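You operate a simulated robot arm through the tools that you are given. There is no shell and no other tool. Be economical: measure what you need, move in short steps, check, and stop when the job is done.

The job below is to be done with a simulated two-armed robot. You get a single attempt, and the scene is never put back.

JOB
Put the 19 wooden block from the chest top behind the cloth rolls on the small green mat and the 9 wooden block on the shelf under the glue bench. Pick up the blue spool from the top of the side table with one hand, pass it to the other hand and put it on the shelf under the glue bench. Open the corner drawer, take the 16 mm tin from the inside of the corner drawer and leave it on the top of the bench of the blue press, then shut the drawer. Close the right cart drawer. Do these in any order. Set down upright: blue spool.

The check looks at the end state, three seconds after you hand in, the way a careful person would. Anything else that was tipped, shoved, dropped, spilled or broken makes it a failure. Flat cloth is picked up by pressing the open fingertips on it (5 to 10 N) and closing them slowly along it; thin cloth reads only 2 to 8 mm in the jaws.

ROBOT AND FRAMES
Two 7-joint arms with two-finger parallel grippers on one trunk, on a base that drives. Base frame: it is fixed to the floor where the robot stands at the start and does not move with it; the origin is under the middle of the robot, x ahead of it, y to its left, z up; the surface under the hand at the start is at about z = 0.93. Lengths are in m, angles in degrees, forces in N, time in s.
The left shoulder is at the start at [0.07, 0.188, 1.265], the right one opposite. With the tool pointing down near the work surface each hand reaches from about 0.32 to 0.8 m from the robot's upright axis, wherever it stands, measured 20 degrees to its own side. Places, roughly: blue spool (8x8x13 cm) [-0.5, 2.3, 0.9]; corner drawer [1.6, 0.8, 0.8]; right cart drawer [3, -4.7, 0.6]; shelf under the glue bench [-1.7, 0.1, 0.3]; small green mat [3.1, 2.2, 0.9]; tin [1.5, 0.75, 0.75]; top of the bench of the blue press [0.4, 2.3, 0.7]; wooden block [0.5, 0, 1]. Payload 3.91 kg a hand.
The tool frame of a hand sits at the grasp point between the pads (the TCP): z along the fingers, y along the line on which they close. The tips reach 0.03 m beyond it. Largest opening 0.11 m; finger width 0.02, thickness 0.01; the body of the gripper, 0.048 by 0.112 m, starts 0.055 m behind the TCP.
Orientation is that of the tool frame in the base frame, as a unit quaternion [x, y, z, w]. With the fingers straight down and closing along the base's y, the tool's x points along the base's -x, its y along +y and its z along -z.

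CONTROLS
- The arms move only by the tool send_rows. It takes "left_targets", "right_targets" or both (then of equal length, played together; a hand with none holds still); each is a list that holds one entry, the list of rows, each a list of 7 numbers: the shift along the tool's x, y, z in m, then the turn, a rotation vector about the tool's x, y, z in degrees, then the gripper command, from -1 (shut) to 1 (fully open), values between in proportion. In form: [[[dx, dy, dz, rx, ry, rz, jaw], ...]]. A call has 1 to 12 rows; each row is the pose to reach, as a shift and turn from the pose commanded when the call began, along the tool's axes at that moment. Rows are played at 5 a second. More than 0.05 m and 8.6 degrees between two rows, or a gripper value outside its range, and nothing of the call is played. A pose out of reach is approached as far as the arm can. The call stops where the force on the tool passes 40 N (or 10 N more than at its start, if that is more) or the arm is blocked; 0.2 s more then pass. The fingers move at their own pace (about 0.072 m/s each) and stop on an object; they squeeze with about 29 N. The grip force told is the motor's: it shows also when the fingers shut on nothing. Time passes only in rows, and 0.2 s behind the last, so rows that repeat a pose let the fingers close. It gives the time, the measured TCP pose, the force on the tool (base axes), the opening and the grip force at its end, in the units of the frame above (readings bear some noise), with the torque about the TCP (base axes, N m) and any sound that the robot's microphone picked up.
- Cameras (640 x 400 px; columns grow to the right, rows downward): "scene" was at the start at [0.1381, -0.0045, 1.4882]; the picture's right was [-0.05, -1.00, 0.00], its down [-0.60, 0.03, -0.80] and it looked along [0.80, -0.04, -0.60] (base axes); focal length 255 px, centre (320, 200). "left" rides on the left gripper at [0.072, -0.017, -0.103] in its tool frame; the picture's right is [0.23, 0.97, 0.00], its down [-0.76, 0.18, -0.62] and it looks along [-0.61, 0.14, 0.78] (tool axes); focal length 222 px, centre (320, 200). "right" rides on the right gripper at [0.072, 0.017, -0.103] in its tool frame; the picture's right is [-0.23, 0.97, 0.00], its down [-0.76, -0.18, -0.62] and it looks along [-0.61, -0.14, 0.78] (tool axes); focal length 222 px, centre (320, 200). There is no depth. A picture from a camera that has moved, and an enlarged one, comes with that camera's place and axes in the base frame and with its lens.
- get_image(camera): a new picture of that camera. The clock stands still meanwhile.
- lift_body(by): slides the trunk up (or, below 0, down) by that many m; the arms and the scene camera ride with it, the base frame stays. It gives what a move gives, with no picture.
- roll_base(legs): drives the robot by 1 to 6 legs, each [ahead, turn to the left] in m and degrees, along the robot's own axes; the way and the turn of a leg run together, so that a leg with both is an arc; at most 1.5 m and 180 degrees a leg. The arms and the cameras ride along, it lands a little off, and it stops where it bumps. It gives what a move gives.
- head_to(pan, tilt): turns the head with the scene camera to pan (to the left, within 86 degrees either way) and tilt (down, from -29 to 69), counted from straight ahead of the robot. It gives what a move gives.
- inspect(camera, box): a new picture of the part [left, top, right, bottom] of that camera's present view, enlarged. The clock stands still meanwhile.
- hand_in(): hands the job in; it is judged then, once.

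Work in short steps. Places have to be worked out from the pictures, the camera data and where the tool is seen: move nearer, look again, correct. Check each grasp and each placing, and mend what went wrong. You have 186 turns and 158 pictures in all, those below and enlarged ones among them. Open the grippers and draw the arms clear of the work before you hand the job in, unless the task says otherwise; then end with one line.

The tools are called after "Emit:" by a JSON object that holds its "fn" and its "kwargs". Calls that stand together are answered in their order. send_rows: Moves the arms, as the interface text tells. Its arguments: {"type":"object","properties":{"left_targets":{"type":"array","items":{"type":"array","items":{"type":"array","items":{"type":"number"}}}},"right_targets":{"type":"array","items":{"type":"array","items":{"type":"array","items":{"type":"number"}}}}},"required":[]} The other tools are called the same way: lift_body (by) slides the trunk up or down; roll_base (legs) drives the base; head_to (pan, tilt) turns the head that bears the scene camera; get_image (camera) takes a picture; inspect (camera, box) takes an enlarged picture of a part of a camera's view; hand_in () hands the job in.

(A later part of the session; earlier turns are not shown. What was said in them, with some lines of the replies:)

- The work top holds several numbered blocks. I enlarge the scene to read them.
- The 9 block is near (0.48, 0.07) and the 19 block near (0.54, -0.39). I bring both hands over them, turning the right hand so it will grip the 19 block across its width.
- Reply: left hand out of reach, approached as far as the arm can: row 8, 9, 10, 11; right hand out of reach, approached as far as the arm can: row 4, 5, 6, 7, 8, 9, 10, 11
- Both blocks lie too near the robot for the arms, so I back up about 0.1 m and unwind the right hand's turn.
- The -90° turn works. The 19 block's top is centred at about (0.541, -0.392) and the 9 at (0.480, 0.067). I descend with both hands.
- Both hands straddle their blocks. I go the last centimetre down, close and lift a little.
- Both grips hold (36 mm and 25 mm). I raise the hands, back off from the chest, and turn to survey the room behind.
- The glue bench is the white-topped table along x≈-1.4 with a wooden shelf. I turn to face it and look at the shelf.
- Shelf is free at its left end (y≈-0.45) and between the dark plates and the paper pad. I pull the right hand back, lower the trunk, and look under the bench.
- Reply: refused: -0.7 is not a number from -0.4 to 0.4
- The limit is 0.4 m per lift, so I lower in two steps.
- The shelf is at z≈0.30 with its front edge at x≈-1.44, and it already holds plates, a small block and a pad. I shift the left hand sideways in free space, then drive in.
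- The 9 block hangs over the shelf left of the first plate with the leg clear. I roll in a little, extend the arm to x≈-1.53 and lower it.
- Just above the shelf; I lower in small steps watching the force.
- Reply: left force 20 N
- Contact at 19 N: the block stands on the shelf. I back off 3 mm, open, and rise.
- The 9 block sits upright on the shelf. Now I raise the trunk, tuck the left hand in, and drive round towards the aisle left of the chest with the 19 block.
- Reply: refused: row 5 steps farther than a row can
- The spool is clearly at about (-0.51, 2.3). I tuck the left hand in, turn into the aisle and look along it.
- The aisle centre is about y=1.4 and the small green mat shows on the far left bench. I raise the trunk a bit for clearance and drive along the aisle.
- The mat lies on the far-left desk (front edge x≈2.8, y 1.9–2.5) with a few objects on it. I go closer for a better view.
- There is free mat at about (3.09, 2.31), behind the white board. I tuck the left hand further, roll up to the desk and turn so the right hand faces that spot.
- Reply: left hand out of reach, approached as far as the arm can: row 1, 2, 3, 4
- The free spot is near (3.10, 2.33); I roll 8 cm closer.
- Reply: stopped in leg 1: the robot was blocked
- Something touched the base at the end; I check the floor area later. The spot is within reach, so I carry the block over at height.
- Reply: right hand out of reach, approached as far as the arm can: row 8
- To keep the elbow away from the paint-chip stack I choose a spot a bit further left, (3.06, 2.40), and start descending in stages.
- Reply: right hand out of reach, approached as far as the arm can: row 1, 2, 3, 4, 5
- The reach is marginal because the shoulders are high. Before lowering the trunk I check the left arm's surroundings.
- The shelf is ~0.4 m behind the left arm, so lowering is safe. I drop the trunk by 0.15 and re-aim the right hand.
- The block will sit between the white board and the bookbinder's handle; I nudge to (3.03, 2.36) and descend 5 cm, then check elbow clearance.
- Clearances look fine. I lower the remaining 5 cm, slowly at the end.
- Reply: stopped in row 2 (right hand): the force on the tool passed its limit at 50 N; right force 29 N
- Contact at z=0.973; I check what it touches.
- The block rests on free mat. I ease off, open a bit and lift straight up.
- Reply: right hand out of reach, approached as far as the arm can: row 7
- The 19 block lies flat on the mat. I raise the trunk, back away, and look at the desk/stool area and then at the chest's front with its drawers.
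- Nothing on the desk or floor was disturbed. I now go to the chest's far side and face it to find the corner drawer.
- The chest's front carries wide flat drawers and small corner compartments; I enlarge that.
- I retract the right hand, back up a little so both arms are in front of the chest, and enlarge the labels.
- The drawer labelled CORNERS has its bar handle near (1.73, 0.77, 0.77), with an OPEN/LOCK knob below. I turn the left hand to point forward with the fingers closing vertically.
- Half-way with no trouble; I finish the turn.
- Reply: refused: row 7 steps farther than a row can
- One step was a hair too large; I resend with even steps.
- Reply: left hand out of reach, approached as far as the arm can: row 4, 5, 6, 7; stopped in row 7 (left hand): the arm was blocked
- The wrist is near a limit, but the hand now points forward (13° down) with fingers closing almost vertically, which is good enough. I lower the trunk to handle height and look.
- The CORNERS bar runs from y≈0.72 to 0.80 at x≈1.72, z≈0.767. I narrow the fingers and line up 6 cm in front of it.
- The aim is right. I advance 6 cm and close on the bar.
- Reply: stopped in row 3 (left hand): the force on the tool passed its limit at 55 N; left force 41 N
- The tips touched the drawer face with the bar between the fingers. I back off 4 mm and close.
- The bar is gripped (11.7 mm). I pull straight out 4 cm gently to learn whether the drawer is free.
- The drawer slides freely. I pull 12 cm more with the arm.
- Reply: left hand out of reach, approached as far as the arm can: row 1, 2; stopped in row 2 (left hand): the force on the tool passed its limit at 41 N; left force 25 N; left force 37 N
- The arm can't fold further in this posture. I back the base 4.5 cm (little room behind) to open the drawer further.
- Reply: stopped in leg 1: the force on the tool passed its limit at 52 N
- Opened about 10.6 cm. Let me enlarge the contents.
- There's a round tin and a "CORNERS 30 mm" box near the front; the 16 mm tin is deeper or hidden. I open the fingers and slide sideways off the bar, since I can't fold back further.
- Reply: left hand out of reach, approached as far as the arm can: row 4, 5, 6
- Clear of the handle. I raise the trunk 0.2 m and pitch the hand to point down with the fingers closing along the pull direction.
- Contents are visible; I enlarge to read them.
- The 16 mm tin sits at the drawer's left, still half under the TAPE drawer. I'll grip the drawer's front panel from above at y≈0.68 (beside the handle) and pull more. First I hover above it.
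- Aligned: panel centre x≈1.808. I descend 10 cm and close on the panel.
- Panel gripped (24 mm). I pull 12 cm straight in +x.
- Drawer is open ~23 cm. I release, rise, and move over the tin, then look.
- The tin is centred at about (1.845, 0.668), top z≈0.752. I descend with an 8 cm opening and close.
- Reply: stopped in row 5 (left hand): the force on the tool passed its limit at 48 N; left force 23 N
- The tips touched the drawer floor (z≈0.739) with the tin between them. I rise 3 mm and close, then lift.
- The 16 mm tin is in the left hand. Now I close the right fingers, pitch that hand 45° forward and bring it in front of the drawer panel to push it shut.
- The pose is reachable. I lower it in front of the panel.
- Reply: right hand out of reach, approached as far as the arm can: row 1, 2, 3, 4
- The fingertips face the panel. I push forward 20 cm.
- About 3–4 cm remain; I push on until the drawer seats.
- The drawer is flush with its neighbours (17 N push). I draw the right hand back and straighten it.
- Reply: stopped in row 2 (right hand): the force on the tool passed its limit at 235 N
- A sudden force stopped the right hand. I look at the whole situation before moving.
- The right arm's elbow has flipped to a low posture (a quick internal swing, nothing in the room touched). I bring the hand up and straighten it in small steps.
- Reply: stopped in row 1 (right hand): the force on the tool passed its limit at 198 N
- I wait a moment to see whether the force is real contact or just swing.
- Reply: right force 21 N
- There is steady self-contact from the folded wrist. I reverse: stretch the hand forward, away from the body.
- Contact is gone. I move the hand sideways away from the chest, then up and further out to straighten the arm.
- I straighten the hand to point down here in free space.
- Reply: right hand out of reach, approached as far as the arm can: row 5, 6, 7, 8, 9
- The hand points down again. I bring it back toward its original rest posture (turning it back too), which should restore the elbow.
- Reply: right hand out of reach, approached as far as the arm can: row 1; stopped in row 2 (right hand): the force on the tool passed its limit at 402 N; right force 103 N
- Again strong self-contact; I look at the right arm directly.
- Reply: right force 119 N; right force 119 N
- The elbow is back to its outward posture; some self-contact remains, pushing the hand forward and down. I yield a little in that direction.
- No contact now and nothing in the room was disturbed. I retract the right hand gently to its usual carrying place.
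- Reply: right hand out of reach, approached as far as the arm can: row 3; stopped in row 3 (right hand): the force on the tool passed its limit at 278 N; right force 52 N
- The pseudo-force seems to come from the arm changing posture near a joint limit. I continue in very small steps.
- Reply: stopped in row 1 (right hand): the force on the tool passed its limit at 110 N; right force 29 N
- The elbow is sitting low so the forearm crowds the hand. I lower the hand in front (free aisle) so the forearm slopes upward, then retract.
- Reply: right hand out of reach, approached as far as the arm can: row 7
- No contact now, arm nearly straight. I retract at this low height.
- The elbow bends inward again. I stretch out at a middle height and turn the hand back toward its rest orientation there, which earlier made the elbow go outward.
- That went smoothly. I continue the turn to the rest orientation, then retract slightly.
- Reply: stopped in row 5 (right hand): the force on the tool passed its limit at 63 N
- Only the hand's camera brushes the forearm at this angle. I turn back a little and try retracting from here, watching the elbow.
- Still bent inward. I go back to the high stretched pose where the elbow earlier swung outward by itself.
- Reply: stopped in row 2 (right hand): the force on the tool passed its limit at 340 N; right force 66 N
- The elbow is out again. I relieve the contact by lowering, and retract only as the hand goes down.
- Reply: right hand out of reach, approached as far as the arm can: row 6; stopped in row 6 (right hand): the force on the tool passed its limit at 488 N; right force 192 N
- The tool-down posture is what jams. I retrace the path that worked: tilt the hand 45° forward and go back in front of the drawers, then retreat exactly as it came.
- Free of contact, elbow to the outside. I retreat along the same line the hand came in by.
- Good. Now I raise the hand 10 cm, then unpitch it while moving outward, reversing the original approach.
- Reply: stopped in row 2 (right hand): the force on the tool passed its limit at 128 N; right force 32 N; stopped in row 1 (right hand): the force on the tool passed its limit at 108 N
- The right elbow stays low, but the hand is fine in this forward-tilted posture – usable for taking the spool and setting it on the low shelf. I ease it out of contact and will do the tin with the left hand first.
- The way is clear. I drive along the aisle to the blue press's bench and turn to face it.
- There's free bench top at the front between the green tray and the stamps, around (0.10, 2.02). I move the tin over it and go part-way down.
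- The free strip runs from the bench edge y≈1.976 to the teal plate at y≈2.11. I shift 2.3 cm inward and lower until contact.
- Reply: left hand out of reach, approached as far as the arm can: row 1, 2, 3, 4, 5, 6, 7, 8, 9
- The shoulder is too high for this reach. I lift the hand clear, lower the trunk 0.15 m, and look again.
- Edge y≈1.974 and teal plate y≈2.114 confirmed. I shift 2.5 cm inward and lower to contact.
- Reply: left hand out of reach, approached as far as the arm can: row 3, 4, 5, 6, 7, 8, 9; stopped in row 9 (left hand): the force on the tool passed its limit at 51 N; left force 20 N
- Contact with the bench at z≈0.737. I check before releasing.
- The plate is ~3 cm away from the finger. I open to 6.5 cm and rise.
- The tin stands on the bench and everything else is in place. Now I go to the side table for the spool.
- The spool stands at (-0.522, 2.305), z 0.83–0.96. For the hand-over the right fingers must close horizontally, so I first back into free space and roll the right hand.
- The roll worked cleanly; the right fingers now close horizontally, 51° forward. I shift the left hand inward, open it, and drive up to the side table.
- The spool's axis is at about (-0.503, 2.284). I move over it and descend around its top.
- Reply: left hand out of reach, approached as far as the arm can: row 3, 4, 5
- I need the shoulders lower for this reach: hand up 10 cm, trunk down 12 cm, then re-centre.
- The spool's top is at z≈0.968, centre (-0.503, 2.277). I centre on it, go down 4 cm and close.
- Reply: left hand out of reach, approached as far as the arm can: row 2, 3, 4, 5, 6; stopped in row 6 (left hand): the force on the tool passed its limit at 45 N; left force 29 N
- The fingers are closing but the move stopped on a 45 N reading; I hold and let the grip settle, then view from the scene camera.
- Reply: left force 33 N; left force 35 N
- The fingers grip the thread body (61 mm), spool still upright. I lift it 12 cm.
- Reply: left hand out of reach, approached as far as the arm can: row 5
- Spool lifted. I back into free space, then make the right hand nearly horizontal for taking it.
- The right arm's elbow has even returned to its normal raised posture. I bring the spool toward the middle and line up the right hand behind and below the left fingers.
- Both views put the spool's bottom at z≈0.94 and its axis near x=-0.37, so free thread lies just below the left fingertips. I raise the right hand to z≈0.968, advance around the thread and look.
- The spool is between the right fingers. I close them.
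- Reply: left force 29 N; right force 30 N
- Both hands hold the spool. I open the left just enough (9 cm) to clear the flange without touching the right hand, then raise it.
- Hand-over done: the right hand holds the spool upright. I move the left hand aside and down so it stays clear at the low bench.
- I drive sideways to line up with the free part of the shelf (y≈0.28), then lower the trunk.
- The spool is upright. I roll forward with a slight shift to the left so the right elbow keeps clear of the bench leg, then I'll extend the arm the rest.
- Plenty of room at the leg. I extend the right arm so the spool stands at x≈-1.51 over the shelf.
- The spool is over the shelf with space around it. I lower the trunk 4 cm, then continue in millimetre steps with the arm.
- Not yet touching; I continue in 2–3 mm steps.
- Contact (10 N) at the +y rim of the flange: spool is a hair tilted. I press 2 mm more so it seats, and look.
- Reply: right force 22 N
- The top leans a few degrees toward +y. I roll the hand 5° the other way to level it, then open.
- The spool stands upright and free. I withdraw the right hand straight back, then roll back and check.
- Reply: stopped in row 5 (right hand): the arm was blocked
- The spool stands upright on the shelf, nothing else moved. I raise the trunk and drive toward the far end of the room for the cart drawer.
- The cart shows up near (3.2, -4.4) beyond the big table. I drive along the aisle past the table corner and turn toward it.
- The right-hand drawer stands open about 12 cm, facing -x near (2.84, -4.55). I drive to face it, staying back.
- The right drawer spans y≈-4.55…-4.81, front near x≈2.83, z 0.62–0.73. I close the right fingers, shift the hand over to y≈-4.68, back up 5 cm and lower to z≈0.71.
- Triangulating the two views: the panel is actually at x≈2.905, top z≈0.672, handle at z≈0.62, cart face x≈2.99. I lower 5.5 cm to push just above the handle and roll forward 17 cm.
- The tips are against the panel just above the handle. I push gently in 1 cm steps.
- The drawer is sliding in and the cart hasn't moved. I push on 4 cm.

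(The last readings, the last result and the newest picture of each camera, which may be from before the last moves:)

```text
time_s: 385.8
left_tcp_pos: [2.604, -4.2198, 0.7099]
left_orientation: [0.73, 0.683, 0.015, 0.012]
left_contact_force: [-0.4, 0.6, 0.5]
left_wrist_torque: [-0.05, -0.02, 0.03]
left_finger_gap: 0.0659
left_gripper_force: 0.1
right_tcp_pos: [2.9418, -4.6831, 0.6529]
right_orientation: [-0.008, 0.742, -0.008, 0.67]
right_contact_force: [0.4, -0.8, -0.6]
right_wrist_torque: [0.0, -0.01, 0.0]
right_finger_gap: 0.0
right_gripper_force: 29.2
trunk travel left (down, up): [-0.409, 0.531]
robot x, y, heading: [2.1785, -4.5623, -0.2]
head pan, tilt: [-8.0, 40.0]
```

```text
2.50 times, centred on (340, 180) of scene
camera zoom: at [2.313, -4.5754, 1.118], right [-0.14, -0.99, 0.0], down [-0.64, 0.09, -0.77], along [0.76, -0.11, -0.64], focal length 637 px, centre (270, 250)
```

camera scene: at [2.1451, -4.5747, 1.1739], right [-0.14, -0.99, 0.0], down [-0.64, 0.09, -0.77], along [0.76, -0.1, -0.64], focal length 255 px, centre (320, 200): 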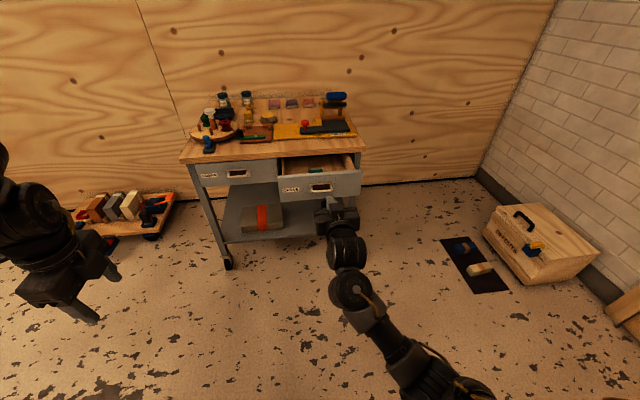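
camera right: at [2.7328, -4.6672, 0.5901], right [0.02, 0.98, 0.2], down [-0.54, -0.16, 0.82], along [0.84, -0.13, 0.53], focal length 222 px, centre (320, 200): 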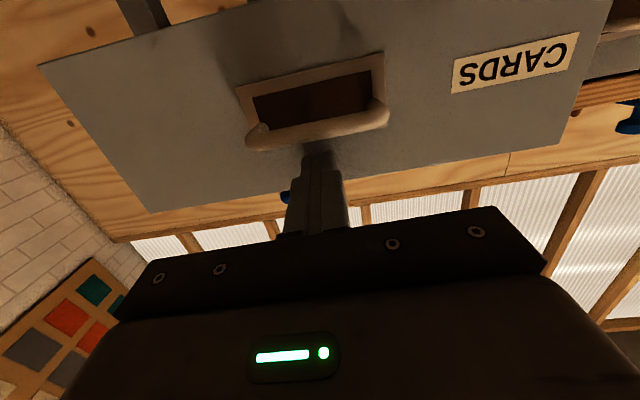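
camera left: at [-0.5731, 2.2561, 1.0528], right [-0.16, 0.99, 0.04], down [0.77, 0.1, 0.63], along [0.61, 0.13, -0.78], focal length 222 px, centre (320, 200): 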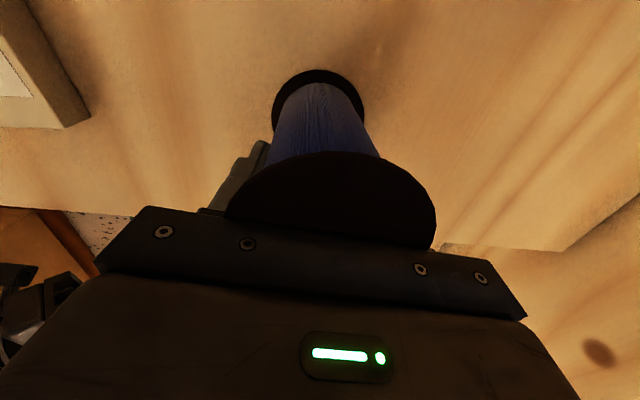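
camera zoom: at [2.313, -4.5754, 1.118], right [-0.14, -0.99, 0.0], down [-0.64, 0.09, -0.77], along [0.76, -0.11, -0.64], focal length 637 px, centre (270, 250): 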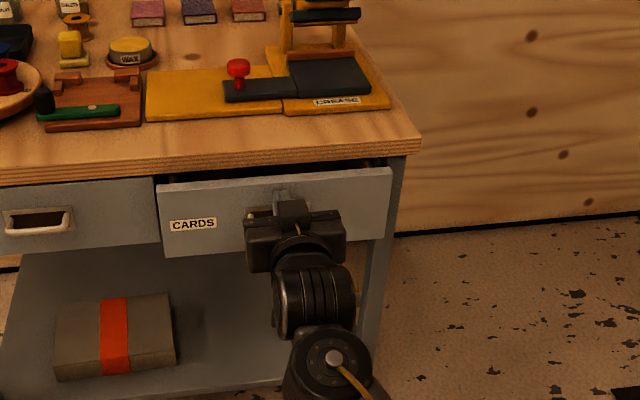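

Nearly closed. I continue in 5 mm steps, stopping as the force rises.

Emit:
{"fn": "send_rows", "kwargs": {"right_targets": [[[-0.0005, 0, 0.005, 0, 0, 0, -1], [-0.001, 0, 0.01, 0, 0, 0, -1], [-0.0015, 0, 0.015, 0, 0, 0, -1], [-0.002, 0, 0.02, 0, 0, 0, -1]]]}}

Emit:
{"fn": "inspect", "kwargs": {"camera": "scene", "box": [240, 100, 440, 260]}}

```text
time_s: 386.8
left_tcp_pos: [2.6042, -4.2215, 0.7097]
left_orientation: [0.731, 0.682, 0.015, 0.013]
left_contact_force: [0.4, 0.4, 0.8]
left_wrist_torque: [-0.01, 0.03, -0.02]
left_finger_gap: 0.066
left_gripper_force: 0.1
right_tcp_pos: [2.9626, -4.683, 0.6539]
right_orientation: [-0.008, 0.742, -0.009, 0.671]
right_contact_force: [-0.6, -0.4, 0.8]
right_wrist_torque: [0.0, -0.01, 0.04]
right_finger_gap: 0.0
right_gripper_force: 28.8
trunk travel left (down, up): [-0.409, 0.531]
robot x, y, heading: [2.1785, -4.5629, -0.0]
head pan, tilt: [-8.0, 40.0]
```

```text
2.50 times, centred on (340, 180) of scene
camera zoom: at [2.3129, -4.5753, 1.118], right [-0.14, -0.99, 0.0], down [-0.64, 0.09, -0.77], along [0.76, -0.11, -0.64], focal length 637 px, centre (270, 250)
```

zoom: 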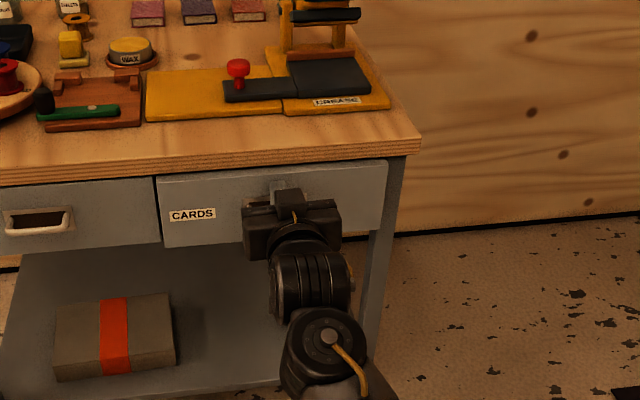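

Only a few millimetres remain; 3 mm steps now.

Emit:
{"fn": "send_rows", "kwargs": {"right_targets": [[[-0.0003, 0, 0.003, 0, 0, 0, -1], [-0.0006, 0, 0.006, 0, 0, 0, -1], [-0.0009, 0, 0.009, 0, 0, 0, -1]]]}}

```text
time_s: 387.6
left_tcp_pos: [2.6059, -4.2213, 0.7091]
left_orientation: [0.731, 0.682, 0.014, 0.012]
left_contact_force: [0.1, -0.3, 0.4]
left_wrist_torque: [-0.02, 0.01, 0.04]
left_finger_gap: 0.0659
left_gripper_force: 0.1
right_tcp_pos: [2.9713, -4.6828, 0.6534]
right_orientation: [-0.008, 0.742, -0.009, 0.67]
right_contact_force: [0.5, -0.1, -0.4]
right_wrist_torque: [-0.01, 0.02, 0.03]
right_finger_gap: 0.0003
right_gripper_force: 28.7
trunk travel left (down, up): [-0.409, 0.531]
robot x, y, heading: [2.1797, -4.5633, -0.1]
head pan, tilt: [-8.0, 40.0]
```

Emit:
{"fn": "send_rows", "kwargs": {"right_targets": [[[-0.0003, 0, 0.003, 0, 0, 0, -1], [-0.0006, 0, 0.006, 0, 0, 0, -1]]]}}

Emit:
{"fn": "inspect", "kwargs": {"camera": "scene", "box": [240, 130, 420, 250]}}

```text
time_s: 388.2
left_tcp_pos: [2.604, -4.2213, 0.7092]
left_orientation: [0.731, 0.682, 0.015, 0.012]
left_contact_force: [0.2, 0.2, 0.0]
left_wrist_torque: [0.04, 0.0, -0.01]
left_finger_gap: 0.0661
left_gripper_force: 0.2
right_tcp_pos: [2.9769, -4.6831, 0.6532]
right_orientation: [-0.007, 0.742, -0.009, 0.67]
right_contact_force: [-0.1, 0.0, -0.5]
right_wrist_torque: [-0.01, -0.01, 0.05]
right_finger_gap: 0.0002
right_gripper_force: 29.3
trunk travel left (down, up): [-0.409, 0.531]
robot x, y, heading: [2.1789, -4.5609, -0.0]
head pan, tilt: [-8.0, 40.0]
```

```text
3.33 times, centred on (330, 190) of scene
camera zoom: at [2.3129, -4.5753, 1.118], right [-0.14, -0.99, 0.0], down [-0.64, 0.09, -0.77], along [0.76, -0.11, -0.64], focal length 849 px, centre (287, 233)
```

zoom: 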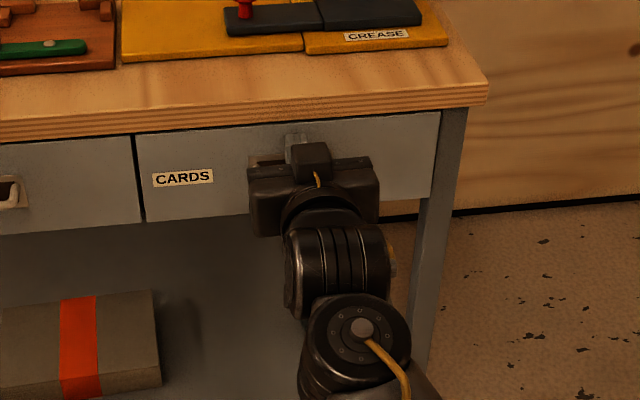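

It now looks flush with the left drawer. One more 2 mm nudge to feel the stop.

Emit:
{"fn": "send_rows", "kwargs": {"right_targets": [[[-0.0002, 0, 0.0015, 0, 0, 0, -1], [-0.0003, 0, 0.003, 0, 0, 0, -1]]]}}

```text
time_s: 388.8
left_tcp_pos: [2.6032, -4.2236, 0.7087]
left_orientation: [0.731, 0.682, 0.017, 0.013]
left_contact_force: [0.5, -1.2, 0.3]
left_wrist_torque: [-0.04, 0.0, 0.04]
left_finger_gap: 0.066
left_gripper_force: 0.0
right_tcp_pos: [2.9773, -4.6835, 0.6534]
right_orientation: [-0.007, 0.742, -0.009, 0.671]
right_contact_force: [-28.3, 0.1, -2.0]
right_wrist_torque: [0.07, -0.11, -0.01]
right_finger_gap: 0.0
right_gripper_force: 28.6
trunk travel left (down, up): [-0.409, 0.531]
robot x, y, heading: [2.1739, -4.5623, -0.3]
head pan, tilt: [-8.0, 40.0]
```

The stop is felt (28 N): closed. I withdraw and check the cart.

Emit:
{"fn": "roll_base", "kwargs": {"legs": [[-0.4, 0]]}}

Emit:
{"fn": "inspect", "kwargs": {"camera": "scene", "box": [200, 60, 480, 260]}}

```text
time_s: 391.3
left_tcp_pos: [2.2104, -4.2231, 0.7085]
left_orientation: [0.733, 0.68, 0.016, 0.013]
left_contact_force: [-0.3, -0.4, 0.4]
left_wrist_torque: [-0.02, -0.02, 0.02]
left_finger_gap: 0.0659
left_gripper_force: 0.0
right_tcp_pos: [2.5818, -4.687, 0.6535]
right_orientation: [-0.005, 0.742, -0.012, 0.671]
right_contact_force: [-0.2, -0.2, -0.6]
right_wrist_torque: [0.0, 0.01, 0.0]
right_finger_gap: 0.0002
right_gripper_force: 29.1
trunk travel left (down, up): [-0.409, 0.531]
robot x, y, heading: [1.7826, -4.5622, -0.9]
head pan, tilt: [-8.0, 40.0]
```

```text
2.00 times, centred on (340, 160) of scene
camera zoom: at [1.916, -4.574, 1.1181], right [-0.15, -0.99, 0.0], down [-0.64, 0.1, -0.77], along [0.76, -0.11, -0.64], focal length 509 px, centre (280, 280)
```

zoom: 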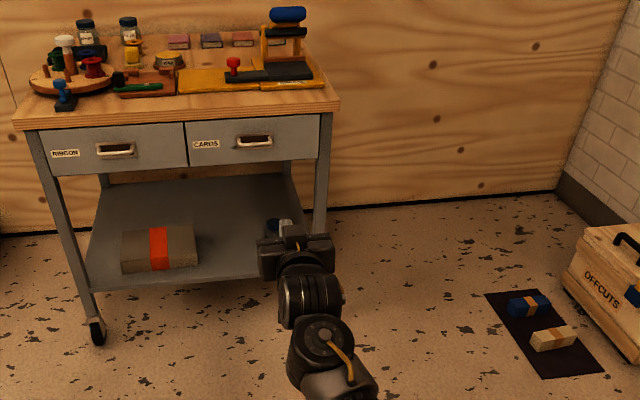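

Both cart drawers are shut and nothing on the cart moved. I open both grippers clear of everything and hand in.

Emit:
{"fn": "send_rows", "kwargs": {"left_targets": [[[0, 0, 0, 0, 0, 0, 1], [0, 0, 0, 0, 0, 0, 1], [0, 0, 0, 0, 0, 0, 1], [0, 0, 0, 0, 0, 0, 1]]], "right_targets": [[[0, 0, 0, 0, 0, 0, 1], [0, 0, 0, 0, 0, 0, 1], [0, 0, 0, 0, 0, 0, 1], [0, 0, 0, 0, 0, 0, 1]]]}}

Emit:
{"fn": "hand_in", "kwargs": {}}

```text
time_s: 392.3
left_tcp_pos: [2.211, -4.2224, 0.7079]
left_orientation: [0.733, 0.68, 0.015, 0.013]
left_contact_force: [-0.1, -0.6, -0.7]
left_wrist_torque: [0.01, 0.02, 0.01]
left_finger_gap: 0.11
left_gripper_force: 0.1
right_tcp_pos: [2.5822, -4.6876, 0.6534]
right_orientation: [-0.005, 0.742, -0.012, 0.67]
right_contact_force: [0.7, -0.2, -0.4]
right_wrist_torque: [-0.02, 0.01, -0.03]
right_finger_gap: 0.1098
right_gripper_force: 0.1
trunk travel left (down, up): [-0.409, 0.531]
robot x, y, heading: [1.781, -4.5636, -0.4]
head pan, tilt: [-8.0, 40.0]
```

```text
The job is handed in.
```

I handed the job in with every task done: block 19 on the small green mat, block 9 and the upright blue spool (passed from left hand to right) on the glue-bench shelf, the 16 mm tin on the press bench, and the corner drawer and right cart drawer shut.
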